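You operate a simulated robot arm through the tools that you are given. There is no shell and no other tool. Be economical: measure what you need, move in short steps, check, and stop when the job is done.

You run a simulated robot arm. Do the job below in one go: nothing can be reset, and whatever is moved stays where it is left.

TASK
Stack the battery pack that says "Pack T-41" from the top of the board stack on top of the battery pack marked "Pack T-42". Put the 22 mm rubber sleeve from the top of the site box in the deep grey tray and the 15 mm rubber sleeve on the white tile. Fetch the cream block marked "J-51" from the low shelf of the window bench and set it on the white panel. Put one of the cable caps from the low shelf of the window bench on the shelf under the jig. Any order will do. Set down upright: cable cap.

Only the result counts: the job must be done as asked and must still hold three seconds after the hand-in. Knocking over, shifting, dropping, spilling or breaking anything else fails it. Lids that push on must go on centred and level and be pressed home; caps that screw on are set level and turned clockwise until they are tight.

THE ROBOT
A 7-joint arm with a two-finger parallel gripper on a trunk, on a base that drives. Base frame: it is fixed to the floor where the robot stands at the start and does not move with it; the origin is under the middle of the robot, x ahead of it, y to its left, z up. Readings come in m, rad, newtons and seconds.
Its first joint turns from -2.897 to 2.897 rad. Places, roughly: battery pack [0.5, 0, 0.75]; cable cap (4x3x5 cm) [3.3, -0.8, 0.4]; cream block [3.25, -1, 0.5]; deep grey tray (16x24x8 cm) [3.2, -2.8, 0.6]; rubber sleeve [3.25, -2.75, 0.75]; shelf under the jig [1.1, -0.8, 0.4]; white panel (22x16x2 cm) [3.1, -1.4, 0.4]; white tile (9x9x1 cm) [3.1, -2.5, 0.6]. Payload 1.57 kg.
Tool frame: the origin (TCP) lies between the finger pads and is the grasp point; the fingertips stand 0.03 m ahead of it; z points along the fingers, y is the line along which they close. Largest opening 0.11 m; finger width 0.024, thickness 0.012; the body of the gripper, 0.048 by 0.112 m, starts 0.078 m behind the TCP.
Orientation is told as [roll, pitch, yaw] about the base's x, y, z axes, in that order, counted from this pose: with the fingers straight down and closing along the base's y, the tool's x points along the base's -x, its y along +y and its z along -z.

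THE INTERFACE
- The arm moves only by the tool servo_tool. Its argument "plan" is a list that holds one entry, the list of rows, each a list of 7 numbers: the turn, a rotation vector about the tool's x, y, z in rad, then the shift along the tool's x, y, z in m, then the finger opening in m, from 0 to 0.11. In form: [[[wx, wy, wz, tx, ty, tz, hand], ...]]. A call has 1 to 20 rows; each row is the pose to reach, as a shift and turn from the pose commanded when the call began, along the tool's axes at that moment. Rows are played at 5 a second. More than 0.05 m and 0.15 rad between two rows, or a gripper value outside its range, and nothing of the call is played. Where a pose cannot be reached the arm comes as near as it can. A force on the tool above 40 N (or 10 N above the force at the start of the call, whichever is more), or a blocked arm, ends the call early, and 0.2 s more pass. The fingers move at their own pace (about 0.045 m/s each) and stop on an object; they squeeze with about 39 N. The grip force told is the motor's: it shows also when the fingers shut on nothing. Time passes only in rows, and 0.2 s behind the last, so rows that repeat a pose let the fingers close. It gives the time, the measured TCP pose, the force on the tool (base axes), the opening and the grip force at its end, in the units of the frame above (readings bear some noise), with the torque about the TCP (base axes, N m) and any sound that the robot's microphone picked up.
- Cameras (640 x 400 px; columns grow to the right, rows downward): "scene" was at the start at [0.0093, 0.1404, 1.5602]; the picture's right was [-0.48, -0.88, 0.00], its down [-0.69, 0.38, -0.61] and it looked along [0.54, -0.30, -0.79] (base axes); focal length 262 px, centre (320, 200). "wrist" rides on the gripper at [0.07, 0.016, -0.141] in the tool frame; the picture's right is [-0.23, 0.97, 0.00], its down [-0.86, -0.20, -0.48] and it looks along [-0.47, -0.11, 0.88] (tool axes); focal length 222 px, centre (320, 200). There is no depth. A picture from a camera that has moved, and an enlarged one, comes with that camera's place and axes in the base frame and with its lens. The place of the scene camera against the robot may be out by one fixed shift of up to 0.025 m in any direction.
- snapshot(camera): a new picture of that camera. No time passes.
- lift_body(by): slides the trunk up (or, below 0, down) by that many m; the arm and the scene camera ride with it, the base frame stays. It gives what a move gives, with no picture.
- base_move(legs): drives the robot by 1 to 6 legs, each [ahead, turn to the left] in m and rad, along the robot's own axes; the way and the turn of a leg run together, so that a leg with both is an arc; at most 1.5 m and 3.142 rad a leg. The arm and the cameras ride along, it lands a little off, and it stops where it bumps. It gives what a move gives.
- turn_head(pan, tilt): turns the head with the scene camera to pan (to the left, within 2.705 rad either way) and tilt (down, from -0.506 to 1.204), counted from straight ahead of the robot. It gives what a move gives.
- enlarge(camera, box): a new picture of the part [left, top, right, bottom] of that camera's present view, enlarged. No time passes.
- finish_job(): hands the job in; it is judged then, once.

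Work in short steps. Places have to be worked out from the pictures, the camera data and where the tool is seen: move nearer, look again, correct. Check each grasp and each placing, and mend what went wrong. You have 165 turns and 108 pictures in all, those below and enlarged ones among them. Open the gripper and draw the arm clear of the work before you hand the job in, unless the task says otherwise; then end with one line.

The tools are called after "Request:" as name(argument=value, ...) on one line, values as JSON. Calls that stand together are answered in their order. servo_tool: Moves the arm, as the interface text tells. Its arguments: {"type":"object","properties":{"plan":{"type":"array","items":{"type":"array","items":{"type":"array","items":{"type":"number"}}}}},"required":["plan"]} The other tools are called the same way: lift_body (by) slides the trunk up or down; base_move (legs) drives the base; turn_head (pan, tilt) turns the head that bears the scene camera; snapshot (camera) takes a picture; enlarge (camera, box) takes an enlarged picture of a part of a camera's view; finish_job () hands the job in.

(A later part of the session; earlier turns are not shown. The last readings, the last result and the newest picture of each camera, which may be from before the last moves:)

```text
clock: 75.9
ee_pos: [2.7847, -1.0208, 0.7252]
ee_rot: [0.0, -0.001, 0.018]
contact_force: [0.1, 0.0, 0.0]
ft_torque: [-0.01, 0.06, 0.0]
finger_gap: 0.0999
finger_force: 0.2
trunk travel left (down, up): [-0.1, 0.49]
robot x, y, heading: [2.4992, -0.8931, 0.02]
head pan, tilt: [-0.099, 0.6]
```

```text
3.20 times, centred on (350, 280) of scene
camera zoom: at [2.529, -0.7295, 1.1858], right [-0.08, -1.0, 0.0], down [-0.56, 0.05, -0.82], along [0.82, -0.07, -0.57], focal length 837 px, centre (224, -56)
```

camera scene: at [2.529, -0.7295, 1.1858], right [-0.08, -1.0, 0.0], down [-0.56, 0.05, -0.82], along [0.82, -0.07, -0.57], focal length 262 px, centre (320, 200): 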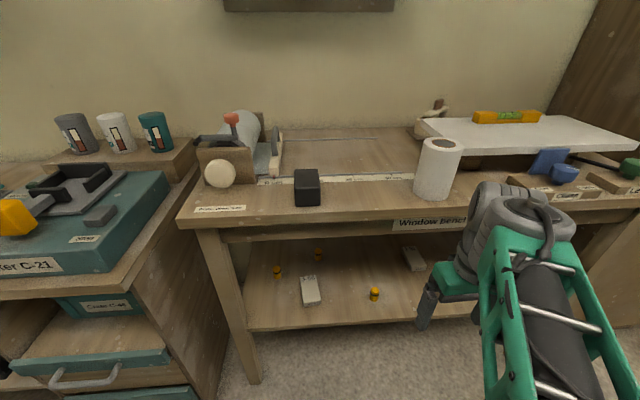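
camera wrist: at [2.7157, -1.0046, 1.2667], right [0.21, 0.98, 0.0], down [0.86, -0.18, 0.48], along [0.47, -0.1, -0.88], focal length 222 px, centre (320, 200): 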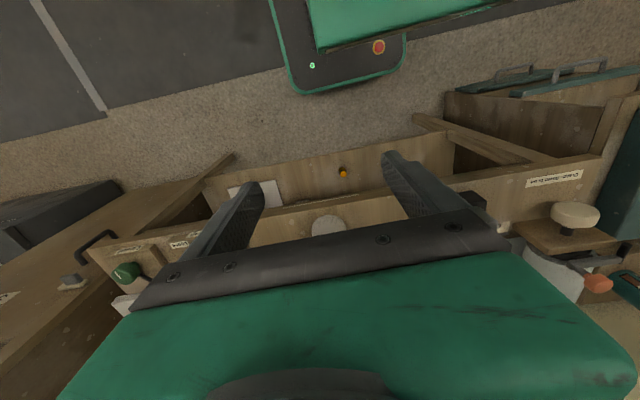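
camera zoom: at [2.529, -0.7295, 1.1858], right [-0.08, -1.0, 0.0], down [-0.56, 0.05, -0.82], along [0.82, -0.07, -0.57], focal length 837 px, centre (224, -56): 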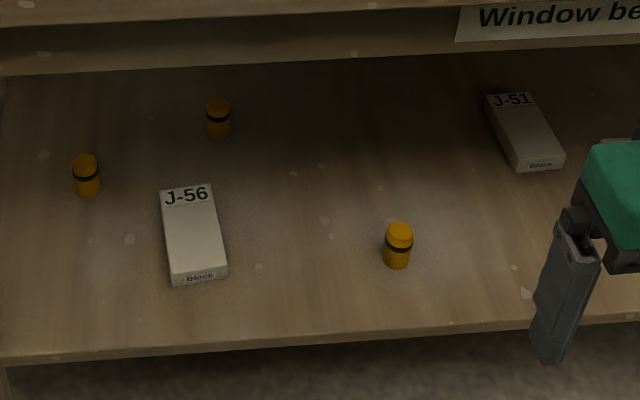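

J-51 is the far right block (~(3.16, -1.15)), and a cap stands near the front (~(3.04, -0.97)). I pitch the tool forward 45° in front of the shelf, for a closer wrist view.

Request:
servo_tool(plan=[[[0, -0.13, 0, -0.002, -0.013, 0.02, 0.1], [0, -0.26, 0, -0.005, -0.026, 0.04, 0.1], [0, -0.39, 0, -0.007, -0.04, 0.06, 0.1], [0, -0.52, 0, -0.01, -0.053, 0.08, 0.1], [0, -0.65, 0, -0.012, -0.067, 0.1, 0.1], [0, -0.785, 0, -0.015, -0.08, 0.125, 0.1], [0, -0.785, 0, -0.015, -0.08, 0.125, 0.1]]])

Request:
snapshot(camera="wrist")

Request:
snapshot(camera="scene")

```text
clock: 76.5
ee_pos: [2.8189, -0.971, 0.6798]
ee_rot: [0.034, -0.161, 0.288]
contact_force: [0.4, -0.4, 0.3]
ft_torque: [0.0, 0.01, 0.01]
finger_gap: 0.1
finger_force: 0.1
trunk travel left (down, up): [-0.1, 0.49]
robot x, y, heading: [2.5021, -0.8956, 0.015]
head pan, tilt: [-0.099, 0.6]
stopped in row 2: the arm was blocked; the commanded pose is now the measured one
```

```text
72 pictures are left
camera wrist: at [2.7273, -0.9859, 0.8092], right [-0.07, 1.0, 0.07], down [0.8, 0.01, 0.6], along [0.6, 0.1, -0.8], focal length 222 px, centre (320, 200)
```

wrist: 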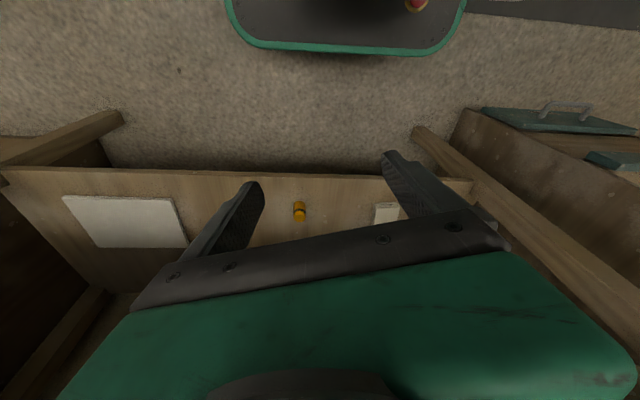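

```text
71 pictures are left
camera scene: at [2.5298, -0.7293, 1.1857], right [-0.08, -1.0, 0.0], down [-0.56, 0.05, -0.82], along [0.82, -0.07, -0.57], focal length 262 px, centre (320, 200)
```

scene: 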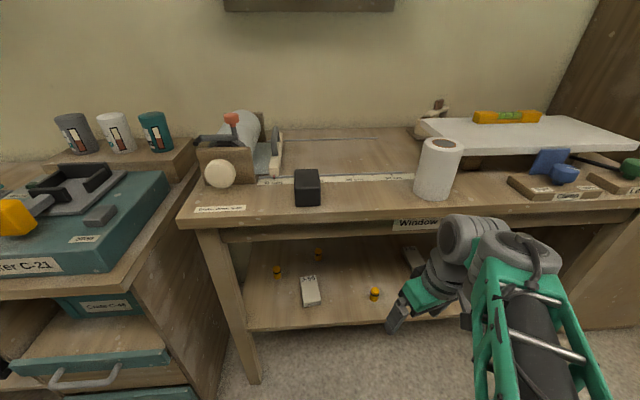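

The arm is too folded here and hit a limit. I back the robot up 0.3 m so that the arm can extend before pitching.

Request:
base_move(legs=[[-0.3, 0]])

Request:
servo_tool(plan=[[[0, 0.08, 0.13, 0, 0, 0, 0.1], [0, 0.16, 0.27, -0.03, -0.01, 0, 0.1], [0, 0.16, 0.27, -0.07, -0.03, 0, 0.1], [0, 0.16, 0.27, -0.11, -0.05, 0, 0.1], [0, 0.16, 0.27, -0.15, -0.07, 0, 0.1]]])

```text
clock: 78.5
ee_pos: [2.5195, -0.9765, 0.6813]
ee_rot: [0.034, -0.161, 0.289]
contact_force: [0.3, -0.6, 0.4]
ft_torque: [0.01, 0.0, -0.01]
finger_gap: 0.1
finger_force: 0.1
trunk travel left (down, up): [-0.1, 0.49]
robot x, y, heading: [2.2017, -0.9044, 0.019]
head pan, tilt: [-0.099, 0.6]
```

```text
refused: row 1 steps farther than a row can; nothing moved
```

Request:
servo_tool(plan=[[[0, 0.05, 0.1, -0.02, 0, 0, 0.1], [0, 0.1, 0.19, -0.05, -0.01, 0, 0.1], [0, 0.16, 0.27, -0.09, -0.02, 0, 0.1], [0, 0.16, 0.27, -0.13, -0.03, 0, 0.1], [0, 0.16, 0.27, -0.17, -0.04, 0, 0.1], [0, 0.16, 0.27, -0.2, -0.06, 0, 0.1]]])

```text
clock: 79.9
ee_pos: [2.7253, -0.9777, 0.7108]
ee_rot: [0.055, 0.01, 0.024]
contact_force: [0.0, 0.7, 0.7]
ft_torque: [-0.03, -0.01, 0.01]
finger_gap: 0.1001
finger_force: 0.0
trunk travel left (down, up): [-0.1, 0.49]
robot x, y, heading: [2.2039, -0.9016, 0.017]
head pan, tilt: [-0.099, 0.6]
```

Now I pitch forward 45° with the arm extended.

Request:
servo_tool(plan=[[[0.03, -0.13, 0, 0, 0, 0.02, 0.1], [0.05, -0.26, 0, 0, 0, 0.04, 0.1], [0.05, -0.39, 0, 0, 0, 0.06, 0.1], [0.05, -0.52, 0, 0, 0, 0.08, 0.1], [0.05, -0.65, 0, 0, 0, 0.1, 0.1], [0.05, -0.79, 0, 0, 0, 0.12, 0.1], [0.05, -0.79, 0, 0, 0, 0.12, 0.1]]])

Request:
snapshot(camera="wrist")

```text
clock: 81.5
ee_pos: [2.7231, -0.9718, 0.5914]
ee_rot: [0.013, -0.779, -0.005]
contact_force: [-0.2, -0.7, 0.2]
ft_torque: [0.01, 0.02, 0.0]
finger_gap: 0.0998
finger_force: 0.0
trunk travel left (down, up): [-0.1, 0.49]
robot x, y, heading: [2.2014, -0.9045, 0.015]
head pan, tilt: [-0.099, 0.6]
```

```text
70 pictures are left
camera wrist: at [2.5751, -0.9566, 0.6429], right [0.16, 0.97, 0.17], down [0.27, -0.21, 0.94], along [0.95, -0.1, -0.3], focal length 222 px, centre (320, 200)
```

wrist: 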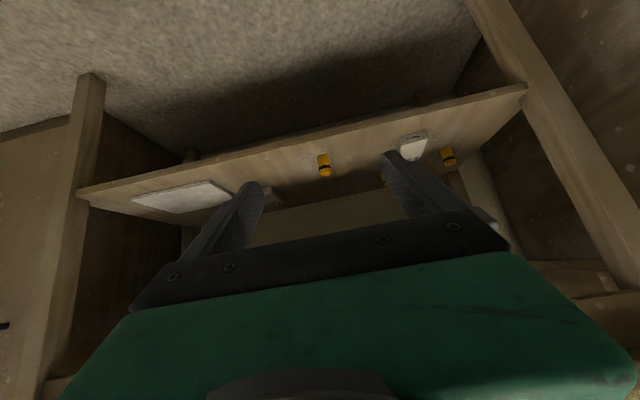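

The pitched pose works, and it views the shelf: shelf surface ≈0.385, panel ≈(3.07,-1.37), J-51 ≈(3.2,-1.17). I shift the robot sideways to y≈-1.2 so both are in front.

Request:
base_move(legs=[[0, -1.571], [0.3, 0], [0, 1.571]])

Request:
snapshot(camera="wrist")

Request:
snapshot(camera="scene")

```text
clock: 91.2
ee_pos: [2.735, -1.2619, 0.5926]
ee_rot: [0.013, -0.777, 0.013]
contact_force: [0.7, -0.2, -0.5]
ft_torque: [-0.01, 0.02, 0.01]
finger_gap: 0.0998
finger_force: 0.0
trunk travel left (down, up): [-0.1, 0.49]
robot x, y, heading: [2.2101, -1.2026, 0.036]
head pan, tilt: [-0.099, 0.6]
```

```text
69 pictures are left
camera wrist: at [2.5856, -1.2488, 0.6432], right [0.14, 0.98, 0.17], down [0.28, -0.2, 0.94], along [0.95, -0.08, -0.3], focal length 222 px, centre (320, 200)
```

wrist: 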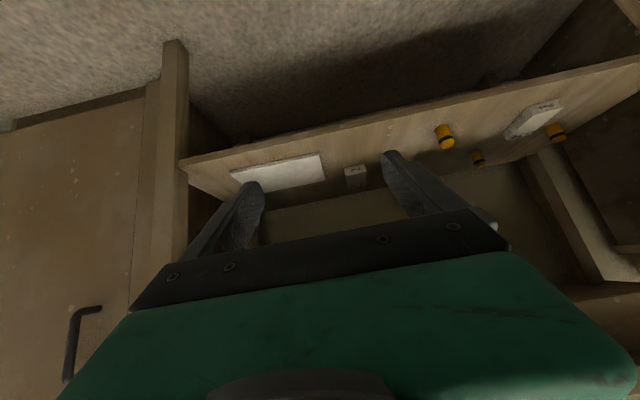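

```text
68 pictures are left
camera scene: at [2.2371, -1.0339, 1.1858], right [-0.06, -1.0, 0.0], down [-0.56, 0.03, -0.83], along [0.82, -0.05, -0.56], focal length 262 px, centre (320, 200)
```

scene: 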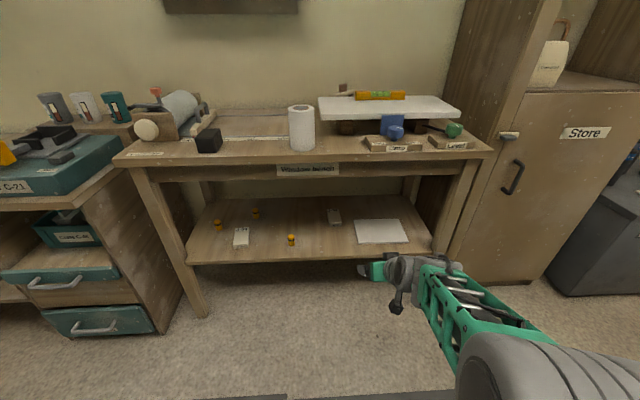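

Request:
enlarge(camera="scene", box=[200, 190, 440, 260])

Request:
enlarge(camera="wrist", box=[220, 120, 400, 220])

```text
2.67 times, centred on (320, 225) of scene
camera zoom: at [2.2371, -1.0339, 1.1858], right [-0.06, -1.0, 0.0], down [-0.56, 0.03, -0.83], along [0.82, -0.05, -0.56], focal length 698 px, centre (320, 133)
```

zoom: 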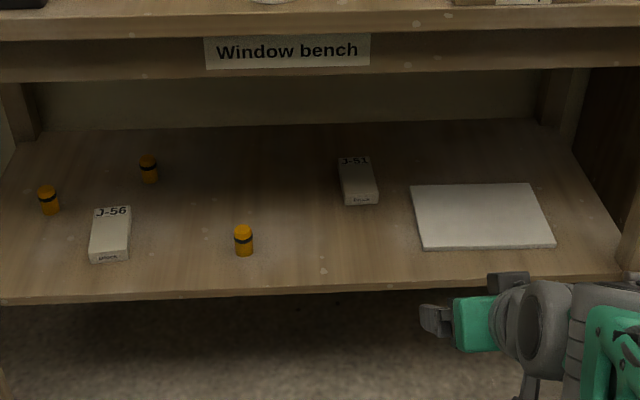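

```text
3.56 times, centred on (310, 170) of wrist
camera zoom: at [2.5856, -1.2488, 0.6432], right [0.14, 0.98, 0.17], down [0.28, -0.2, 0.94], along [0.95, -0.08, -0.3], focal length 790 px, centre (356, 307)
```

zoom: 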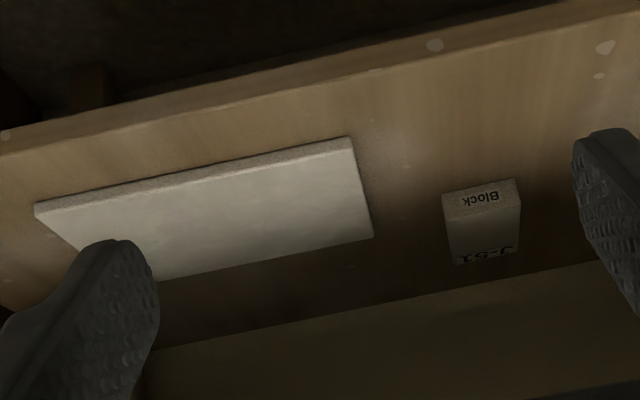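

J-51 measures 11×6×2.4 cm, centre ≈(3.22,-1.18), yaw≈0. I lower the tool to z≈0.50 and align y, then drive in.

Request:
servo_tool(plan=[[[0, 0, 0, 0.02, 0.02, 0.02, 0.1], [0, 0, 0, 0.04, 0.045, 0.04, 0.1], [0, 0, 0, 0.0636, 0.07, 0.0636, 0.1], [0, 0, 0, 0.0636, 0.07, 0.0636, 0.1]]])

Request:
base_move(legs=[[0.3, 0]])

Request:
snapshot(camera="wrist")

Request:
snapshot(camera="scene")

```text
clock: 92.2
ee_pos: [2.7312, -1.1902, 0.5019]
ee_rot: [0.013, -0.78, 0.015]
contact_force: [-0.4, 0.9, -0.5]
ft_torque: [0.01, 0.01, -0.02]
finger_gap: 0.0999
finger_force: 0.1
trunk travel left (down, up): [-0.1, 0.49]
robot x, y, heading: [2.2077, -1.2003, 0.035]
head pan, tilt: [-0.099, 0.6]
```

```text
clock: 94.2
ee_pos: [3.0285, -1.1789, 0.503]
ee_rot: [0.013, -0.779, 0.014]
contact_force: [-0.4, -0.5, 0.6]
ft_torque: [0.01, -0.03, -0.02]
finger_gap: 0.1001
finger_force: 0.1
trunk travel left (down, up): [-0.1, 0.49]
robot x, y, heading: [2.5124, -1.1899, 0.037]
head pan, tilt: [-0.099, 0.6]
```

```text
65 pictures are left
camera wrist: at [2.8798, -1.1667, 0.5548], right [0.14, 0.98, 0.17], down [0.28, -0.2, 0.94], along [0.95, -0.08, -0.3], focal length 222 px, centre (320, 200)
```

wrist: 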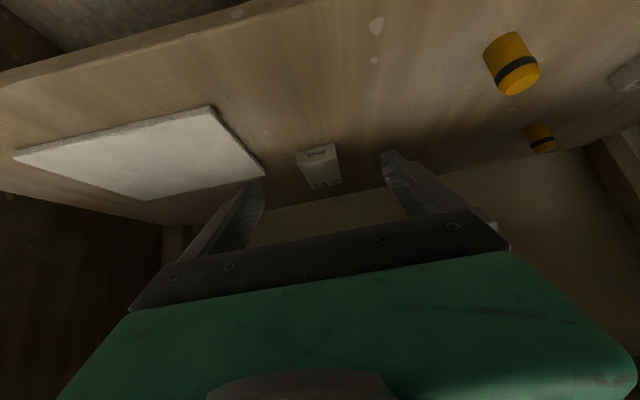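

```text
64 pictures are left
camera scene: at [2.5347, -1.0225, 1.1858], right [-0.06, -1.0, 0.0], down [-0.56, 0.03, -0.83], along [0.82, -0.05, -0.56], focal length 262 px, centre (320, 200)
```

scene: 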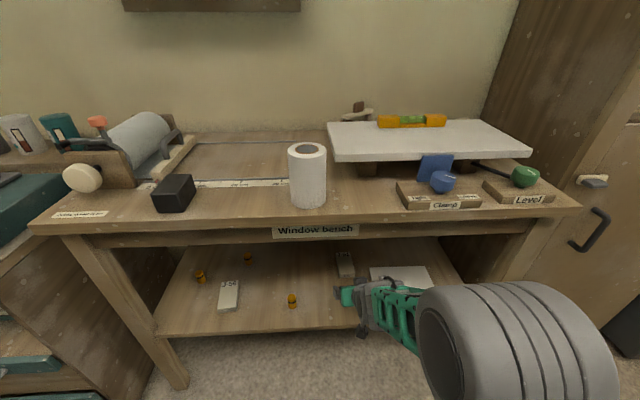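

Block confirmed at about (3.22,-1.18). I reach forward and down to z≈0.43 first.

Request:
servo_tool(plan=[[[0, 0, 0, -0.018, 0, 0.045, 0.1], [0, 0, 0, -0.036, 0, 0.09, 0.1], [0, 0, 0, -0.054, -0.001, 0.13, 0.1], [0, 0, 0, -0.07, -0.002, 0.165, 0.1], [0, 0, 0, -0.0745, -0.002, 0.176, 0.1], [0, 0, 0, -0.0745, -0.002, 0.176, 0.1]]])

Request:
snapshot(camera="wrist")

```text
clock: 95.6
ee_pos: [3.2061, -1.1766, 0.4294]
ee_rot: [0.012, -0.78, 0.015]
contact_force: [0.2, 0.5, 0.4]
ft_torque: [-0.01, 0.02, -0.02]
finger_gap: 0.0997
finger_force: 0.1
trunk travel left (down, up): [-0.1, 0.49]
robot x, y, heading: [2.5046, -1.191, 0.04]
head pan, tilt: [-0.099, 0.6]
```

```text
63 pictures are left
camera wrist: at [3.0573, -1.1644, 0.4813], right [0.14, 0.98, 0.17], down [0.28, -0.2, 0.94], along [0.95, -0.08, -0.3], focal length 222 px, centre (320, 200)
```

wrist: 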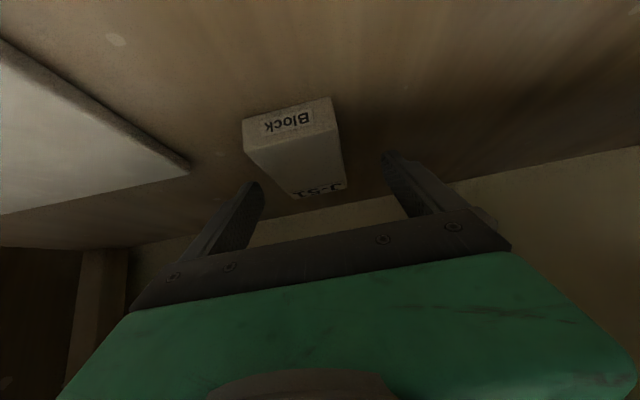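

Block is between the fingers. I lower the last 13 mm slowly and close.

Request:
servo_tool(plan=[[[0, 0, 0, 0.003, -0.005, 0.003, 0.1], [0, 0, 0, 0.006, -0.005, 0.006, 0.1], [0, 0, 0, 0.009, -0.005, 0.009, 0.1]]])

```text
clock: 96.4
ee_pos: [3.2049, -1.1799, 0.417]
ee_rot: [0.015, -0.777, 0.012]
contact_force: [-0.2, 0.5, -0.6]
ft_torque: [-0.01, 0.01, 0.02]
finger_gap: 0.1001
finger_force: 0.1
trunk travel left (down, up): [-0.1, 0.49]
robot x, y, heading: [2.5075, -1.1909, 0.037]
head pan, tilt: [-0.099, 0.6]
```

No contact with the shelf. Closing now.

Request:
servo_tool(plan=[[[0, 0, 0, 0, 0, 0, 0.07], [0, 0, 0, 0, 0, 0, 0.04], [0, 0, 0, 0, 0, 0, 0.04], [0, 0, 0, 0, 0, 0, 0.04], [0, 0, 0, 0, 0, 0, 0.04]]])

Request:
snapshot(camera="wrist")

```text
clock: 97.6
ee_pos: [3.2049, -1.1815, 0.4181]
ee_rot: [0.014, -0.778, 0.014]
contact_force: [0.7, -0.1, -0.3]
ft_torque: [-0.03, -0.03, -0.01]
finger_gap: 0.0594
finger_force: 36.4
trunk travel left (down, up): [-0.1, 0.49]
robot x, y, heading: [2.5069, -1.194, 0.035]
head pan, tilt: [-0.099, 0.6]
```

```text
62 pictures are left
camera wrist: at [3.0565, -1.1686, 0.4688], right [0.14, 0.98, 0.17], down [0.28, -0.2, 0.94], along [0.95, -0.08, -0.3], focal length 222 px, centre (320, 200)
```

wrist: 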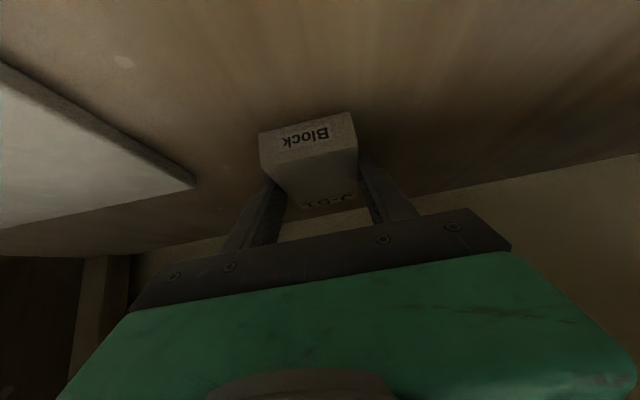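

Gripped (5.9 cm). I lift 6 cm and carry it over the panel centre (3.104,-1.363).

Request:
servo_tool(plan=[[[0, 0, 0, -0.021, 0, -0.021, 0.04], [0, 0, 0, -0.042, 0, -0.043, 0.04], [0, 0, 0, -0.025, -0.03, -0.063, 0.04], [0, 0, 0, -0.01, -0.065, -0.083, 0.04], [0, 0, 0, 0.008, -0.1, -0.1, 0.04], [0, 0, 0, 0.022, -0.14, -0.112, 0.04], [0, 0, 0, 0.036, -0.17, -0.12, 0.04], [0, 0, 0, 0.0404, -0.1815, -0.1242, 0.04], [0, 0, 0, 0.0404, -0.1815, -0.1242, 0.04]]])

Request:
snapshot(camera="wrist")

Request:
snapshot(camera="scene")

```text
clock: 99.6
ee_pos: [3.0927, -1.3663, 0.4746]
ee_rot: [0.014, -0.778, 0.013]
contact_force: [-0.5, -0.4, -1.0]
ft_torque: [-0.02, 0.05, -0.01]
finger_gap: 0.0592
finger_force: 38.8
trunk travel left (down, up): [-0.1, 0.49]
robot x, y, heading: [2.5088, -1.1891, 0.039]
head pan, tilt: [-0.099, 0.6]
```

```text
61 pictures are left
camera wrist: at [2.9444, -1.3544, 0.5268], right [0.14, 0.98, 0.17], down [0.28, -0.2, 0.94], along [0.95, -0.08, -0.3], focal length 222 px, centre (320, 200)
```

wrist: 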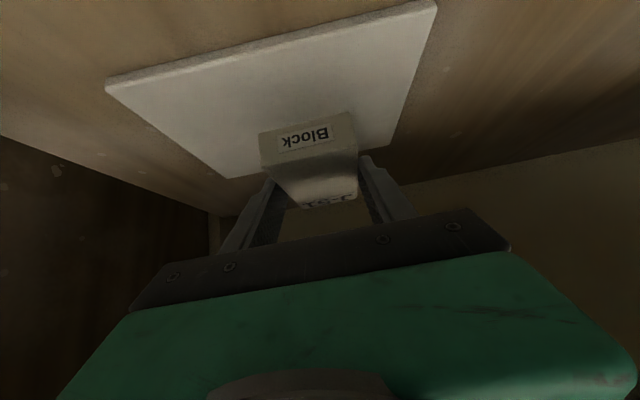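

```text
60 pictures are left
camera scene: at [2.5348, -1.0226, 1.1858], right [-0.06, -1.0, 0.0], down [-0.56, 0.03, -0.83], along [0.82, -0.05, -0.56], focal length 262 px, centre (320, 200)
```

scene: 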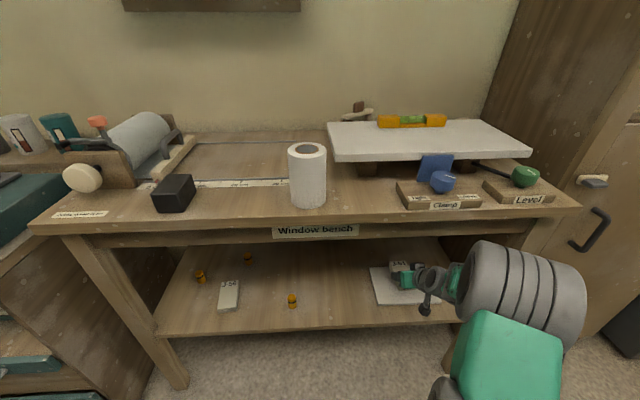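

Well over the panel. I lower 30 mm, then more in small steps to contact.

Request:
servo_tool(plan=[[[0, 0, 0, 0.007, -0.008, 0.007, 0.04], [0, 0, 0, 0.014, -0.008, 0.014, 0.04], [0, 0, 0, 0.0211, -0.008, 0.0214, 0.04], [0, 0, 0, 0.0225, -0.008, 0.023, 0.04], [0, 0, 0, 0.024, -0.008, 0.0245, 0.04]]])

```text
clock: 100.8
ee_pos: [3.0928, -1.3744, 0.4406]
ee_rot: [0.014, -0.778, 0.015]
contact_force: [0.2, 0.5, -1.0]
ft_torque: [-0.01, 0.01, 0.0]
finger_gap: 0.0592
finger_force: 39.2
trunk travel left (down, up): [-0.1, 0.49]
robot x, y, heading: [2.5118, -1.1922, 0.036]
head pan, tilt: [-0.099, 0.6]
```

Request:
servo_tool(plan=[[[0, 0, 0, 0.0014, 0, 0.0014, 0.04], [0, 0, 0, 0.0028, 0, 0.0028, 0.04], [0, 0, 0, 0.0028, 0, 0.0028, 0.04]]])

```text
clock: 101.6
ee_pos: [3.0947, -1.3743, 0.4377]
ee_rot: [0.012, -0.778, 0.015]
contact_force: [0.2, -0.6, -2.0]
ft_torque: [-0.03, 0.05, 0.0]
finger_gap: 0.0592
finger_force: 39.4
trunk travel left (down, up): [-0.1, 0.49]
robot x, y, heading: [2.5096, -1.194, 0.042]
head pan, tilt: [-0.099, 0.6]
```

Still no contact; another few millimetres.

Request:
servo_tool(plan=[[[0, 0, 0, 0.0012, 0, 0.0012, 0.04], [0, 0, 0, 0.0024, 0, 0.0024, 0.04], [0, 0, 0, 0.0036, 0, 0.0036, 0.04], [0, 0, 0, 0.0036, 0, 0.0036, 0.04]]])

Request:
enlarge(camera="wrist", box=[180, 60, 440, 220])

```text
clock: 102.6
ee_pos: [3.0937, -1.374, 0.4317]
ee_rot: [0.013, -0.778, 0.014]
contact_force: [-1.1, 1.3, -1.6]
ft_torque: [-0.02, 0.03, 0.0]
finger_gap: 0.0592
finger_force: 39.2
trunk travel left (down, up): [-0.1, 0.49]
robot x, y, heading: [2.5087, -1.192, 0.037]
head pan, tilt: [-0.099, 0.6]
```

```text
2.46 times, centred on (310, 140) of wrist
camera zoom: at [2.9453, -1.3612, 0.4836], right [0.14, 0.98, 0.17], down [0.28, -0.2, 0.94], along [0.95, -0.08, -0.3], focal length 547 px, centre (345, 348)
```

zoom: 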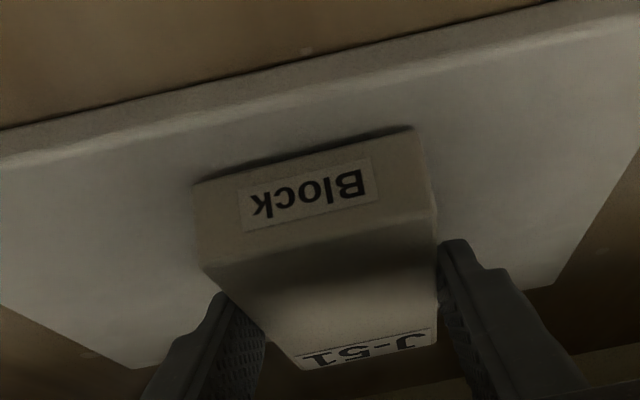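

A thin gap remains. Continuing in 1.5 mm steps.

Request:
servo_tool(plan=[[[0, 0, 0, 0.001, 0, 0.001, 0.04], [0, 0, 0, 0.002, 0, 0.002, 0.04], [0, 0, 0, 0.003, 0, 0.003, 0.04], [0, 0, 0, 0.003, 0, 0.003, 0.04]]])

```text
clock: 103.6
ee_pos: [3.0941, -1.3734, 0.4296]
ee_rot: [0.013, -0.78, 0.015]
contact_force: [-2.0, 1.1, 7.6]
ft_torque: [-0.21, 0.39, -0.07]
finger_gap: 0.0592
finger_force: 39.0
trunk travel left (down, up): [-0.1, 0.49]
robot x, y, heading: [2.5105, -1.1924, 0.035]
head pan, tilt: [-0.099, 0.6]
```

Contact with the panel. I open and retract along the tool axis.

Request:
servo_tool(plan=[[[0, 0, 0, 0, 0, 0, 0.06], [0, 0, 0, 0, 0, 0, 0.09], [0, 0, 0, 0, 0, 0, 0.1], [0, 0, 0, 0, 0, 0, 0.1], [0, 0, 0, 0, 0, -0.03, 0.1], [0, 0, 0, 0, 0, -0.07, 0.1], [0, 0, 0, 0.01, 0, -0.1, 0.1], [0, 0, 0, 0.02, 0, -0.12, 0.1]]])

Request:
snapshot(camera="wrist")

```text
clock: 105.4
ee_pos: [2.994, -1.3766, 0.5]
ee_rot: [0.013, -0.778, 0.016]
contact_force: [-0.5, 0.8, -0.2]
ft_torque: [-0.03, 0.03, 0.01]
finger_gap: 0.0999
finger_force: 0.1
trunk travel left (down, up): [-0.1, 0.49]
robot x, y, heading: [2.5068, -1.1898, 0.037]
head pan, tilt: [-0.099, 0.6]
```

```text
58 pictures are left
camera wrist: at [2.846, -1.3638, 0.5514], right [0.14, 0.98, 0.17], down [0.28, -0.2, 0.94], along [0.95, -0.08, -0.3], focal length 222 px, centre (320, 200)
```

wrist: 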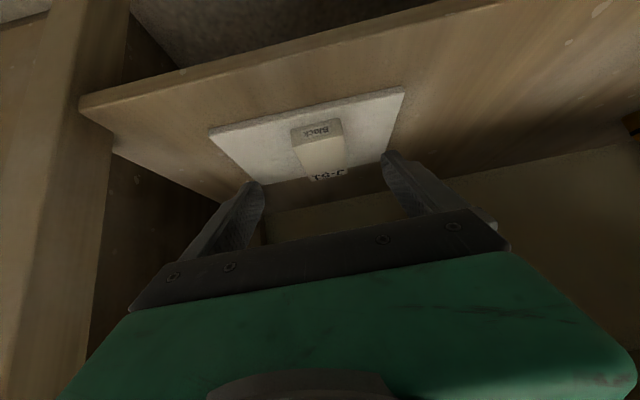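

J-51 rests on the panel. Now I go sideways to the front cable cap at about (3.055,-0.98).

Request:
servo_tool(plan=[[[0, 0, 0, 0.015, 0.03, -0.015, 0.1], [0, 0, 0, 0.031, 0.07, -0.031, 0.1], [0, 0, 0, 0.031, 0.115, -0.031, 0.1], [0, 0, 0, 0.031, 0.16, -0.031, 0.1], [0, 0, 0, 0.031, 0.205, -0.031, 0.1], [0, 0, 0, 0.031, 0.25, -0.031, 0.1], [0, 0, 0, 0.031, 0.295, -0.031, 0.1], [0, 0, 0, 0.031, 0.34, -0.031, 0.1], [0, 0, 0, 0.031, 0.38, -0.031, 0.1], [0, 0, 0, 0.031, 0.397, -0.031, 0.1], [0, 0, 0, 0.031, 0.397, -0.031, 0.1]]])

Request:
snapshot(camera="wrist")

```text
clock: 107.8
ee_pos: [2.9431, -0.9807, 0.5042]
ee_rot: [0.015, -0.778, 0.015]
contact_force: [-0.9, 0.7, -0.5]
ft_torque: [0.01, 0.01, 0.01]
finger_gap: 0.1002
finger_force: 0.0
trunk travel left (down, up): [-0.1, 0.49]
robot x, y, heading: [2.5071, -1.1904, 0.039]
head pan, tilt: [-0.099, 0.6]
```

```text
57 pictures are left
camera wrist: at [2.7927, -0.9687, 0.5559], right [0.14, 0.98, 0.17], down [0.28, -0.2, 0.94], along [0.95, -0.08, -0.3], focal length 222 px, centre (320, 200)
```

wrist: 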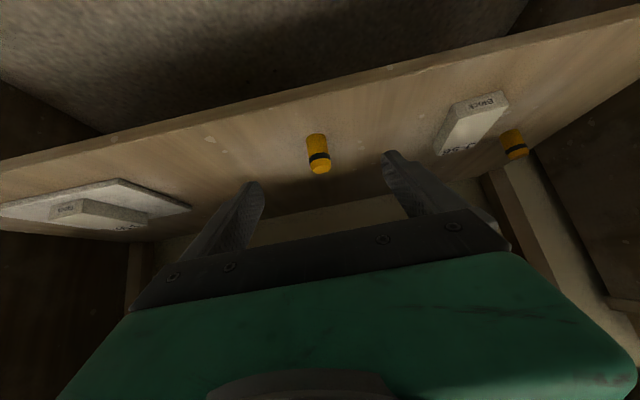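

Cap centre ≈(3.06,-0.981), upright. I approach along the tool axis to z≈0.418.

Request:
servo_tool(plan=[[[0, 0, 0, -0.007, -0.001, 0.045, 0.1], [0, 0, 0, -0.014, -0.001, 0.09, 0.1], [0, 0, 0, -0.02, -0.001, 0.125, 0.1], [0, 0, 0, -0.0214, -0.001, 0.135, 0.1], [0, 0, 0, -0.0214, -0.001, 0.142, 0.1], [0, 0, 0, -0.0214, -0.001, 0.142, 0.1]]])

Request:
snapshot(camera="wrist")

```text
clock: 109.2
ee_pos: [3.0565, -0.9775, 0.4175]
ee_rot: [0.014, -0.778, 0.015]
contact_force: [0.0, -0.3, -0.2]
ft_torque: [-0.02, -0.01, 0.0]
finger_gap: 0.1
finger_force: 0.1
trunk travel left (down, up): [-0.1, 0.49]
robot x, y, heading: [2.5106, -1.1899, 0.042]
head pan, tilt: [-0.099, 0.6]
```

```text
56 pictures are left
camera wrist: at [2.9082, -0.9657, 0.4691], right [0.14, 0.98, 0.17], down [0.28, -0.2, 0.94], along [0.95, -0.08, -0.3], focal length 222 px, centre (320, 200)
```

wrist: 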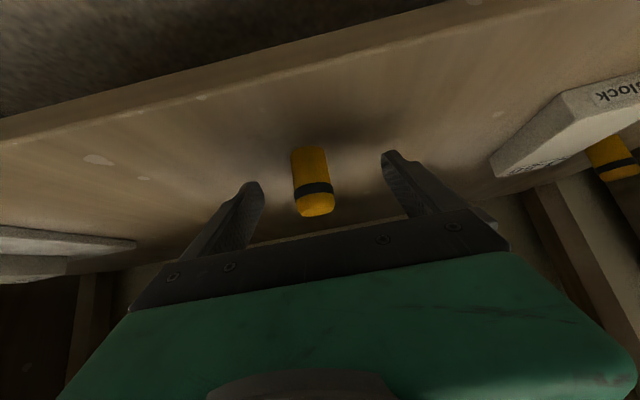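

The cap is centred, slightly ahead; I advance 1 cm and close.

Request:
servo_tool(plan=[[[0, 0, 0, -0.0071, -0.004, 0.007, 0.1], [0, 0, 0, -0.0071, -0.004, 0.007, 0.07], [0, 0, 0, -0.0071, -0.004, 0.007, 0.04], [0, 0, 0, -0.0071, -0.004, 0.007, 0.015], [0, 0, 0, -0.0071, -0.004, 0.007, 0.015], [0, 0, 0, -0.0071, -0.004, 0.007, 0.015], [0, 0, 0, -0.0071, -0.004, 0.007, 0.015]]])

Request:
snapshot(camera="wrist")

```text
clock: 110.8
ee_pos: [3.0662, -0.9815, 0.4172]
ee_rot: [0.015, -0.779, 0.014]
contact_force: [0.5, -0.4, 1.1]
ft_torque: [-0.07, 0.01, -0.01]
finger_gap: 0.029
finger_force: 28.8
trunk travel left (down, up): [-0.1, 0.49]
robot x, y, heading: [2.5086, -1.19, 0.03]
head pan, tilt: [-0.099, 0.6]
```

```text
55 pictures are left
camera wrist: at [2.9182, -0.9692, 0.4694], right [0.14, 0.98, 0.17], down [0.28, -0.2, 0.94], along [0.95, -0.08, -0.3], focal length 222 px, centre (320, 200)
```

wrist: 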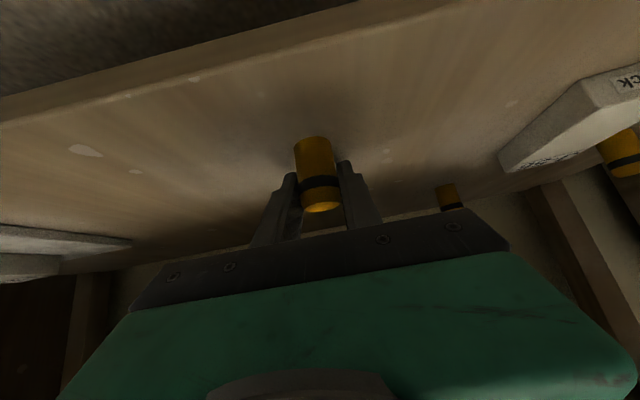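

Gripped (2.9 cm). I lift it 7 cm and drive back out of the shelf.

Request:
servo_tool(plan=[[[0, 0, 0, -0.014, 0, -0.014, 0.015], [0, 0, 0, -0.028, 0, -0.028, 0.015], [0, 0, 0, -0.05, 0, -0.05, 0.015], [0, 0, 0, -0.05, 0, -0.05, 0.015]]])

Request:
base_move(legs=[[-0.3, 0]])

Request:
turn_head(pan=2.6, tilt=0.5)

Request:
snapshot(camera="scene")

Request:
snapshot(camera="wrist")

```text
clock: 111.8
ee_pos: [3.0671, -0.9826, 0.4879]
ee_rot: [0.015, -0.778, 0.015]
contact_force: [0.2, -0.1, -0.4]
ft_torque: [0.03, -0.02, 0.01]
finger_gap: 0.0287
finger_force: 38.5
trunk travel left (down, up): [-0.1, 0.49]
robot x, y, heading: [2.5122, -1.1923, 0.039]
head pan, tilt: [-0.099, 0.6]
```

```text
clock: 113.9
ee_pos: [2.7666, -0.9939, 0.4878]
ee_rot: [0.014, -0.78, 0.014]
contact_force: [0.9, 0.6, 0.3]
ft_torque: [0.03, 0.01, 0.0]
finger_gap: 0.0284
finger_force: 38.2
trunk travel left (down, up): [-0.1, 0.49]
robot x, y, heading: [2.2076, -1.2034, 0.033]
head pan, tilt: [-0.099, 0.6]
```

```text
clock: 116.3
ee_pos: [2.7673, -0.9951, 0.4888]
ee_rot: [0.014, -0.778, 0.015]
contact_force: [0.5, -0.2, -0.9]
ft_torque: [-0.01, 0.02, 0.0]
finger_gap: 0.0281
finger_force: 38.2
trunk travel left (down, up): [-0.1, 0.49]
robot x, y, heading: [2.2038, -1.2005, 0.034]
head pan, tilt: [2.601, 0.499]
```

```text
54 pictures are left
camera scene: at [2.0661, -0.9844, 1.1949], right [0.48, 0.88, 0.0], down [0.42, -0.23, -0.88], along [-0.77, 0.42, -0.48], focal length 262 px, centre (320, 200)
```

scene: 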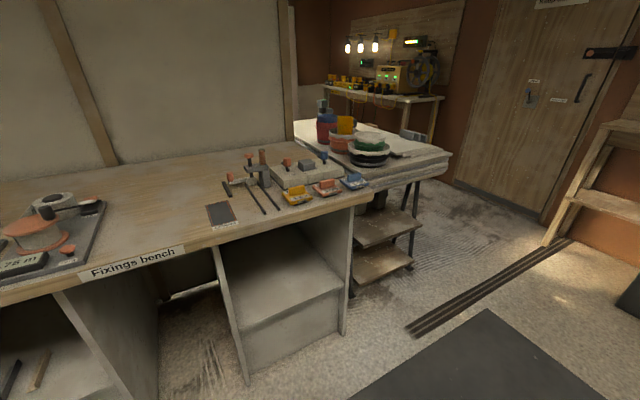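

```text
53 pictures are left
camera wrist: at [2.6184, -0.982, 0.5391], right [0.14, 0.98, 0.17], down [0.28, -0.2, 0.94], along [0.95, -0.08, -0.3], focal length 222 px, centre (320, 200)
```

wrist: 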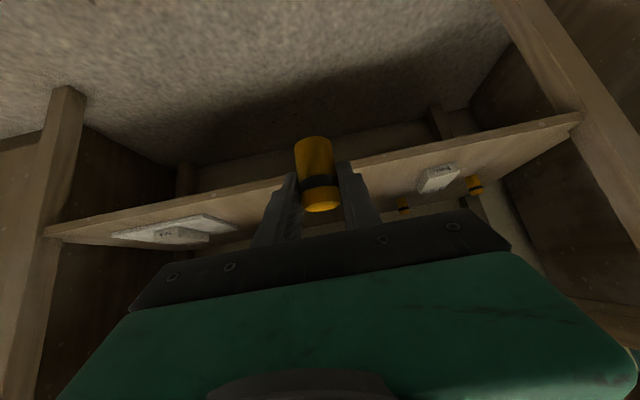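

The Fixings bench holds the jig; below it is the shelf bay (y≈-0.93…-0.5, front x≈1.4). I turn and drive to face it.

Request:
base_move(legs=[[0, 1.54], [0.46, 0], [0, 1.571]])

Request:
turn_head(pan=0.1, tilt=0.6)

Request:
snapshot(camera="scene")

Request:
snapshot(camera="wrist")

```text
clock: 126.6
ee_pos: [1.6433, -0.9165, 0.4878]
ee_rot: [0.014, -0.778, 3.102]
contact_force: [0.6, 0.9, 1.0]
ft_torque: [-0.02, 0.0, -0.01]
finger_gap: 0.0277
finger_force: 37.6
trunk travel left (down, up): [-0.1, 0.49]
robot x, y, heading: [2.2125, -0.7346, 3.126]
head pan, tilt: [2.601, 0.499]
```

```text
clock: 128.8
ee_pos: [1.644, -0.916, 0.4875]
ee_rot: [0.015, -0.779, 3.101]
contact_force: [0.4, -0.7, 0.1]
ft_torque: [-0.01, 0.0, 0.01]
finger_gap: 0.0273
finger_force: 37.9
trunk travel left (down, up): [-0.1, 0.49]
robot x, y, heading: [2.2155, -0.7418, 3.12]
head pan, tilt: [0.099, 0.6]
```

```text
52 pictures are left
camera scene: at [2.1862, -0.8802, 1.1858], right [-0.08, 1.0, 0.0], down [0.56, 0.05, -0.83], along [-0.82, -0.07, -0.56], focal length 262 px, centre (320, 200)
```

scene: 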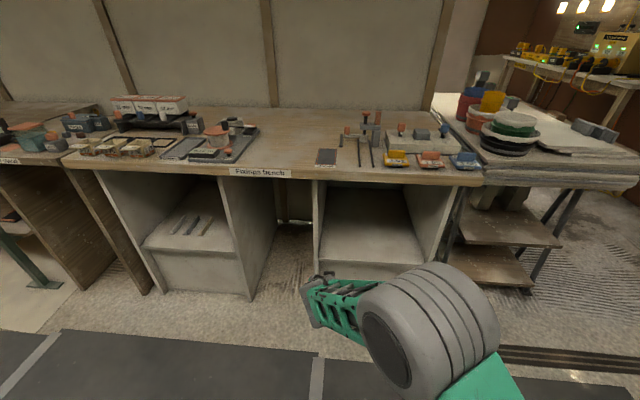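

```text
51 pictures are left
camera wrist: at [1.7926, -0.9367, 0.5391], right [-0.19, -0.97, 0.17], down [-0.27, 0.22, 0.94], along [-0.94, 0.13, -0.3], focal length 222 px, centre (320, 200)
```

wrist: 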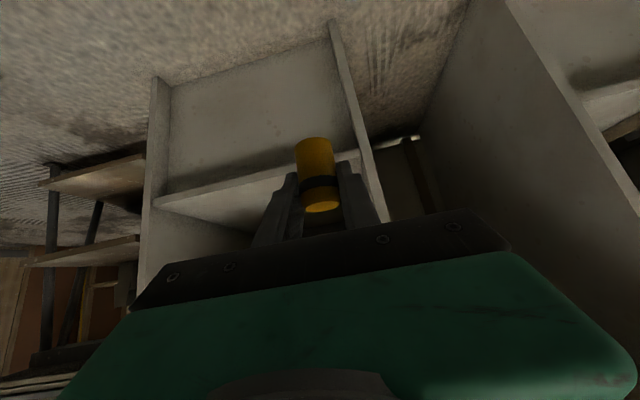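

Request:
enlarge(camera="scene", box=[290, 160, 490, 310])

Request:
enlarge(camera="wrist", box=[130, 60, 400, 230])

```text
2.67 times, centred on (390, 235) of scene
camera zoom: at [2.1862, -0.8802, 1.1858], right [-0.08, 1.0, 0.0], down [0.56, 0.05, -0.83], along [-0.82, -0.07, -0.56], focal length 698 px, centre (133, 107)
```

zoom: 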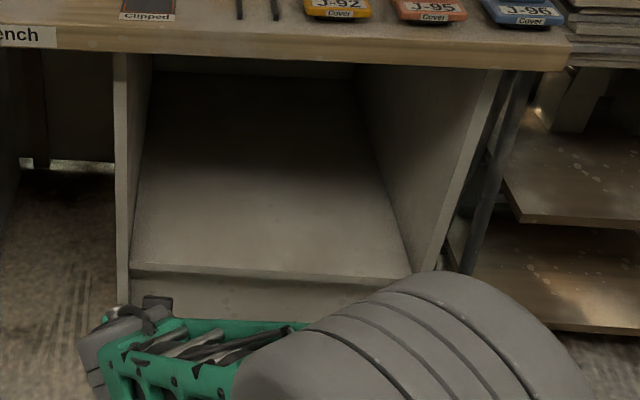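

```text
2.35 times, centred on (265, 145) of wrist
camera zoom: at [1.7926, -0.9367, 0.5391], right [-0.19, -0.97, 0.17], down [-0.27, 0.22, 0.94], along [-0.94, 0.13, -0.3], focal length 523 px, centre (449, 329)
```

zoom: 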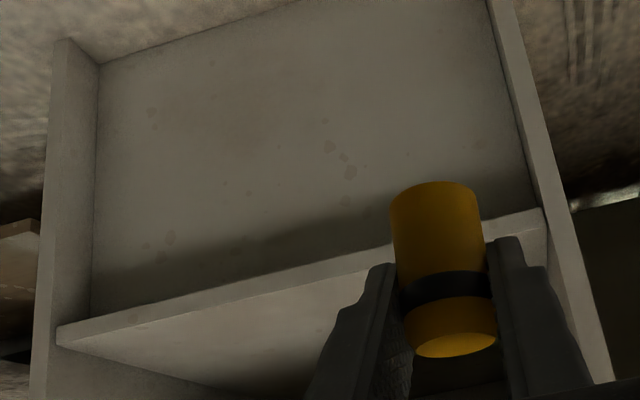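

The shelf surface is at z≈0.36, front edge x≈1.44, y from about -0.95 to -0.55. I shift the tool to y≈-0.76 and drive forward 0.25 m.

Request:
servo_tool(plan=[[[0, 0, 0, 0, -0.04, 0, 0.015], [0, 0, 0, 0, -0.08, 0, 0.015], [0, 0, 0, 0, -0.12, 0, 0.015], [0, 0, 0, 0, -0.15, 0, 0.015], [0, 0, 0, 0, -0.15, 0, 0.015]]])

Request:
base_move(legs=[[0.25, 0]])

Request:
snapshot(camera="wrist")

Request:
snapshot(camera="scene")

```text
clock: 130.1
ee_pos: [1.6489, -0.767, 0.4868]
ee_rot: [0.014, -0.777, 3.101]
contact_force: [-0.7, -0.2, 0.4]
ft_torque: [-0.02, 0.0, 0.03]
finger_gap: 0.0273
finger_force: 38.0
trunk travel left (down, up): [-0.1, 0.49]
robot x, y, heading: [2.2119, -0.7388, 3.126]
head pan, tilt: [0.099, 0.6]
```

```text
clock: 131.9
ee_pos: [1.3981, -0.7647, 0.4857]
ee_rot: [0.012, -0.778, 3.1]
contact_force: [0.2, -0.6, -1.3]
ft_torque: [0.0, -0.04, 0.0]
finger_gap: 0.0275
finger_force: 37.9
trunk travel left (down, up): [-0.1, 0.49]
robot x, y, heading: [1.9602, -0.7388, 3.125]
head pan, tilt: [0.099, 0.6]
```

```text
48 pictures are left
camera wrist: at [1.5474, -0.7835, 0.5383], right [-0.19, -0.97, 0.17], down [-0.27, 0.22, 0.94], along [-0.94, 0.13, -0.3], focal length 222 px, centre (320, 200)
```

wrist: 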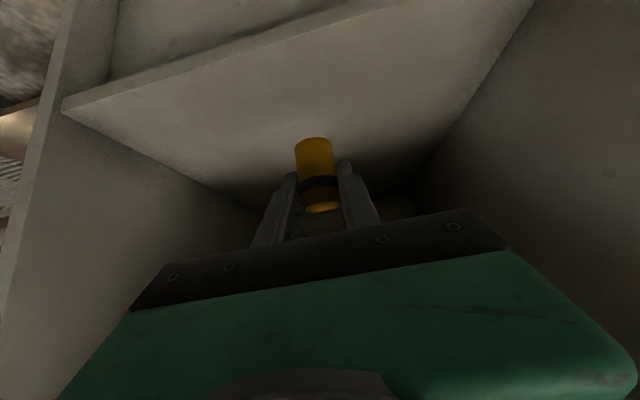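

```text
47 pictures are left
camera scene: at [1.9366, -0.8761, 1.1858], right [-0.08, 1.0, 0.0], down [0.56, 0.05, -0.83], along [-0.82, -0.07, -0.56], focal length 262 px, centre (320, 200)
```

scene: 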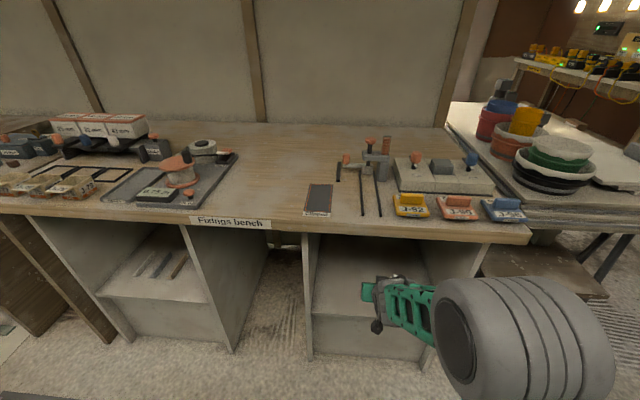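

Shelf z≈0.358. I move forward 6 cm and down 8 cm, then feel for contact.

Request:
servo_tool(plan=[[[0, 0, 0, -0.02, 0, 0.02, 0.015], [0, 0, 0, -0.04, 0, 0.04, 0.015], [0, 0, 0, -0.02, 0, 0.065, 0.015], [0, 0, 0, 0, 0, 0.09, 0.015], [0, 0, 0, 0.0114, 0, 0.1012, 0.015], [0, 0, 0, 0.0114, 0, 0.1012, 0.015]]])

Request:
snapshot(camera="wrist")

```text
clock: 133.3
ee_pos: [1.3343, -0.7622, 0.4054]
ee_rot: [0.016, -0.779, 3.103]
contact_force: [-0.8, -0.4, 0.0]
ft_torque: [0.0, -0.01, 0.0]
finger_gap: 0.0274
finger_force: 37.8
trunk travel left (down, up): [-0.1, 0.49]
robot x, y, heading: [1.9626, -0.7364, 3.124]
head pan, tilt: [0.099, 0.6]
```

```text
46 pictures are left
camera wrist: at [1.4838, -0.7827, 0.4572], right [-0.19, -0.97, 0.17], down [-0.27, 0.22, 0.94], along [-0.94, 0.13, -0.3], focal length 222 px, centre (320, 200)
```

wrist: 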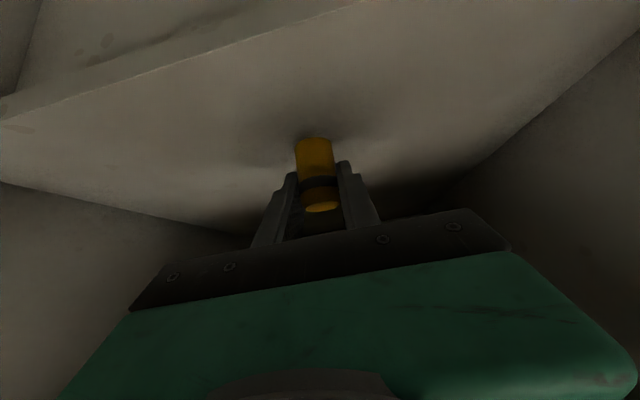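

Close to the shelf; I lower in 2 mm steps.

Request:
servo_tool(plan=[[[0, 0, 0, 0.0014, 0, 0.0014, 0.015], [0, 0, 0, 0.0028, 0, 0.0028, 0.015], [0, 0, 0, 0.0042, 0, 0.0042, 0.015], [0, 0, 0, 0.0042, 0, 0.0042, 0.015]]])

Request:
servo_tool(plan=[[[0, 0, 0, 0.0012, 0, 0.0012, 0.015], [0, 0, 0, 0.0024, 0, 0.0024, 0.015], [0, 0, 0, 0.0024, 0, 0.0024, 0.015]]])

```text
clock: 134.3
ee_pos: [1.3352, -0.763, 0.4007]
ee_rot: [0.013, -0.78, 3.102]
contact_force: [0.7, -0.5, -0.7]
ft_torque: [0.0, 0.0, -0.03]
finger_gap: 0.0269
finger_force: 37.9
trunk travel left (down, up): [-0.1, 0.49]
robot x, y, heading: [1.9624, -0.7357, 3.129]
head pan, tilt: [0.099, 0.6]
```

```text
clock: 135.1
ee_pos: [1.3361, -0.7632, 0.3973]
ee_rot: [0.015, -0.777, 3.1]
contact_force: [0.6, 0.1, -0.1]
ft_torque: [0.01, -0.01, -0.01]
finger_gap: 0.0274
finger_force: 37.7
trunk travel left (down, up): [-0.1, 0.49]
robot x, y, heading: [1.9626, -0.7326, 3.124]
head pan, tilt: [0.099, 0.6]
```

Request:
servo_tool(plan=[[[0, 0, 0, 0.0012, 0, 0.0012, 0.015], [0, 0, 0, 0.0024, 0, 0.0024, 0.015], [0, 0, 0, 0.0024, 0, 0.0024, 0.015]]])

Request:
enlarge(camera="wrist", box=[240, 100, 400, 220])

```text
clock: 135.9
ee_pos: [1.3366, -0.7635, 0.3939]
ee_rot: [0.014, -0.778, 3.1]
contact_force: [1.0, 0.2, 0.5]
ft_torque: [0.0, 0.01, 0.02]
finger_gap: 0.0271
finger_force: 38.5
trunk travel left (down, up): [-0.1, 0.49]
robot x, y, heading: [1.9614, -0.7345, 3.125]
head pan, tilt: [0.099, 0.6]
```

```text
3.33 times, centred on (320, 160) of wrist
camera zoom: at [1.4845, -0.7829, 0.4454], right [-0.19, -0.97, 0.17], down [-0.27, 0.22, 0.94], along [-0.94, 0.13, -0.3], focal length 740 px, centre (320, 333)
```

zoom: 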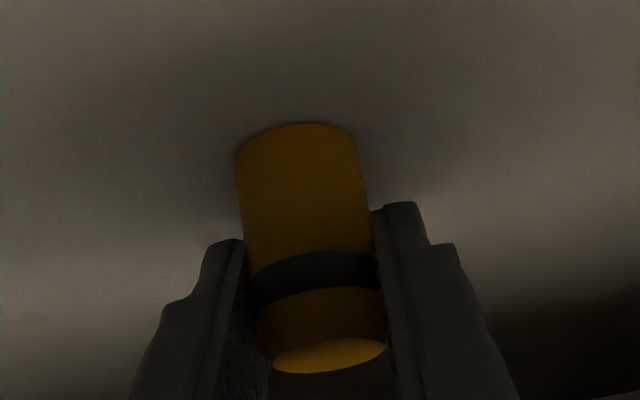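

Request:
servo_tool(plan=[[[0, 0, 0, 0.0012, 0, 0.0012, 0.015], [0, 0, 0, 0.0024, 0, 0.0024, 0.015], [0, 0, 0, 0.0024, 0, 0.0024, 0.015]]])

Request:
servo_tool(plan=[[[0, 0, 0, 0.0008, 0, 0.0008, 0.015], [0, 0, 0, 0.0016, 0, 0.0016, 0.015], [0, 0, 0, 0.0016, 0, 0.0016, 0.015]]])

```text
clock: 136.7
ee_pos: [1.3346, -0.7637, 0.3911]
ee_rot: [0.014, -0.783, 3.102]
contact_force: [1.1, 0.0, 10.3]
ft_torque: [0.11, -0.13, 0.0]
finger_gap: 0.0271
finger_force: 36.9
trunk travel left (down, up): [-0.1, 0.49]
robot x, y, heading: [1.9627, -0.7393, 3.127]
head pan, tilt: [0.099, 0.6]
```

```text
clock: 137.5
ee_pos: [1.3355, -0.7629, 0.3927]
ee_rot: [0.015, -0.785, 3.102]
contact_force: [3.9, -0.8, 25.5]
ft_torque: [0.2, -0.29, -0.01]
finger_gap: 0.0274
finger_force: 38.2
trunk travel left (down, up): [-0.1, 0.49]
robot x, y, heading: [1.9604, -0.7341, 3.126]
head pan, tilt: [0.099, 0.6]
```

Contact, slightly pressed. I relieve 2 mm and open, then retract along the tool axis.

Request:
servo_tool(plan=[[[0, 0, 0, -0.0014, 0, -0.0014, 0.015], [0, 0, 0, -0.0014, 0, -0.0014, 0.015], [0, 0, 0, -0.0014, 0, -0.0014, 0.03], [0, 0, 0, -0.0014, 0, -0.0014, 0.05], [0, 0, 0, -0.0014, 0, -0.0014, 0.08], [0, 0, 0, -0.0014, 0, -0.0014, 0.1], [0, 0, 0, -0.0014, 0, -0.0014, 0.1], [0, 0, 0, -0.0014, 0, -0.03, 0.1], [0, 0, 0, -0.0014, 0, -0.07, 0.1], [0, 0, 0, -0.0014, 0, -0.11, 0.1]]])

Request:
snapshot(camera="wrist")

```text
clock: 139.7
ee_pos: [1.4122, -0.7642, 0.4672]
ee_rot: [0.014, -0.777, 3.104]
contact_force: [-0.3, -0.1, 0.5]
ft_torque: [0.01, 0.04, 0.0]
finger_gap: 0.0999
finger_force: 0.1
trunk travel left (down, up): [-0.1, 0.49]
robot x, y, heading: [1.9636, -0.736, 3.129]
head pan, tilt: [0.099, 0.6]
```

```text
44 pictures are left
camera wrist: at [1.5617, -0.7842, 0.5192], right [-0.19, -0.97, 0.17], down [-0.27, 0.22, 0.94], along [-0.94, 0.13, -0.3], focal length 222 px, centre (320, 200)
```

wrist: 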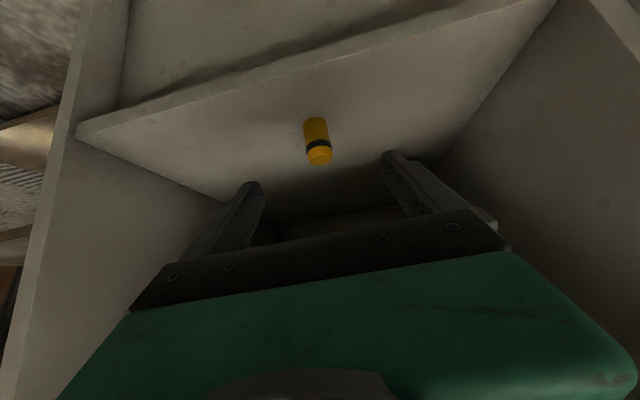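

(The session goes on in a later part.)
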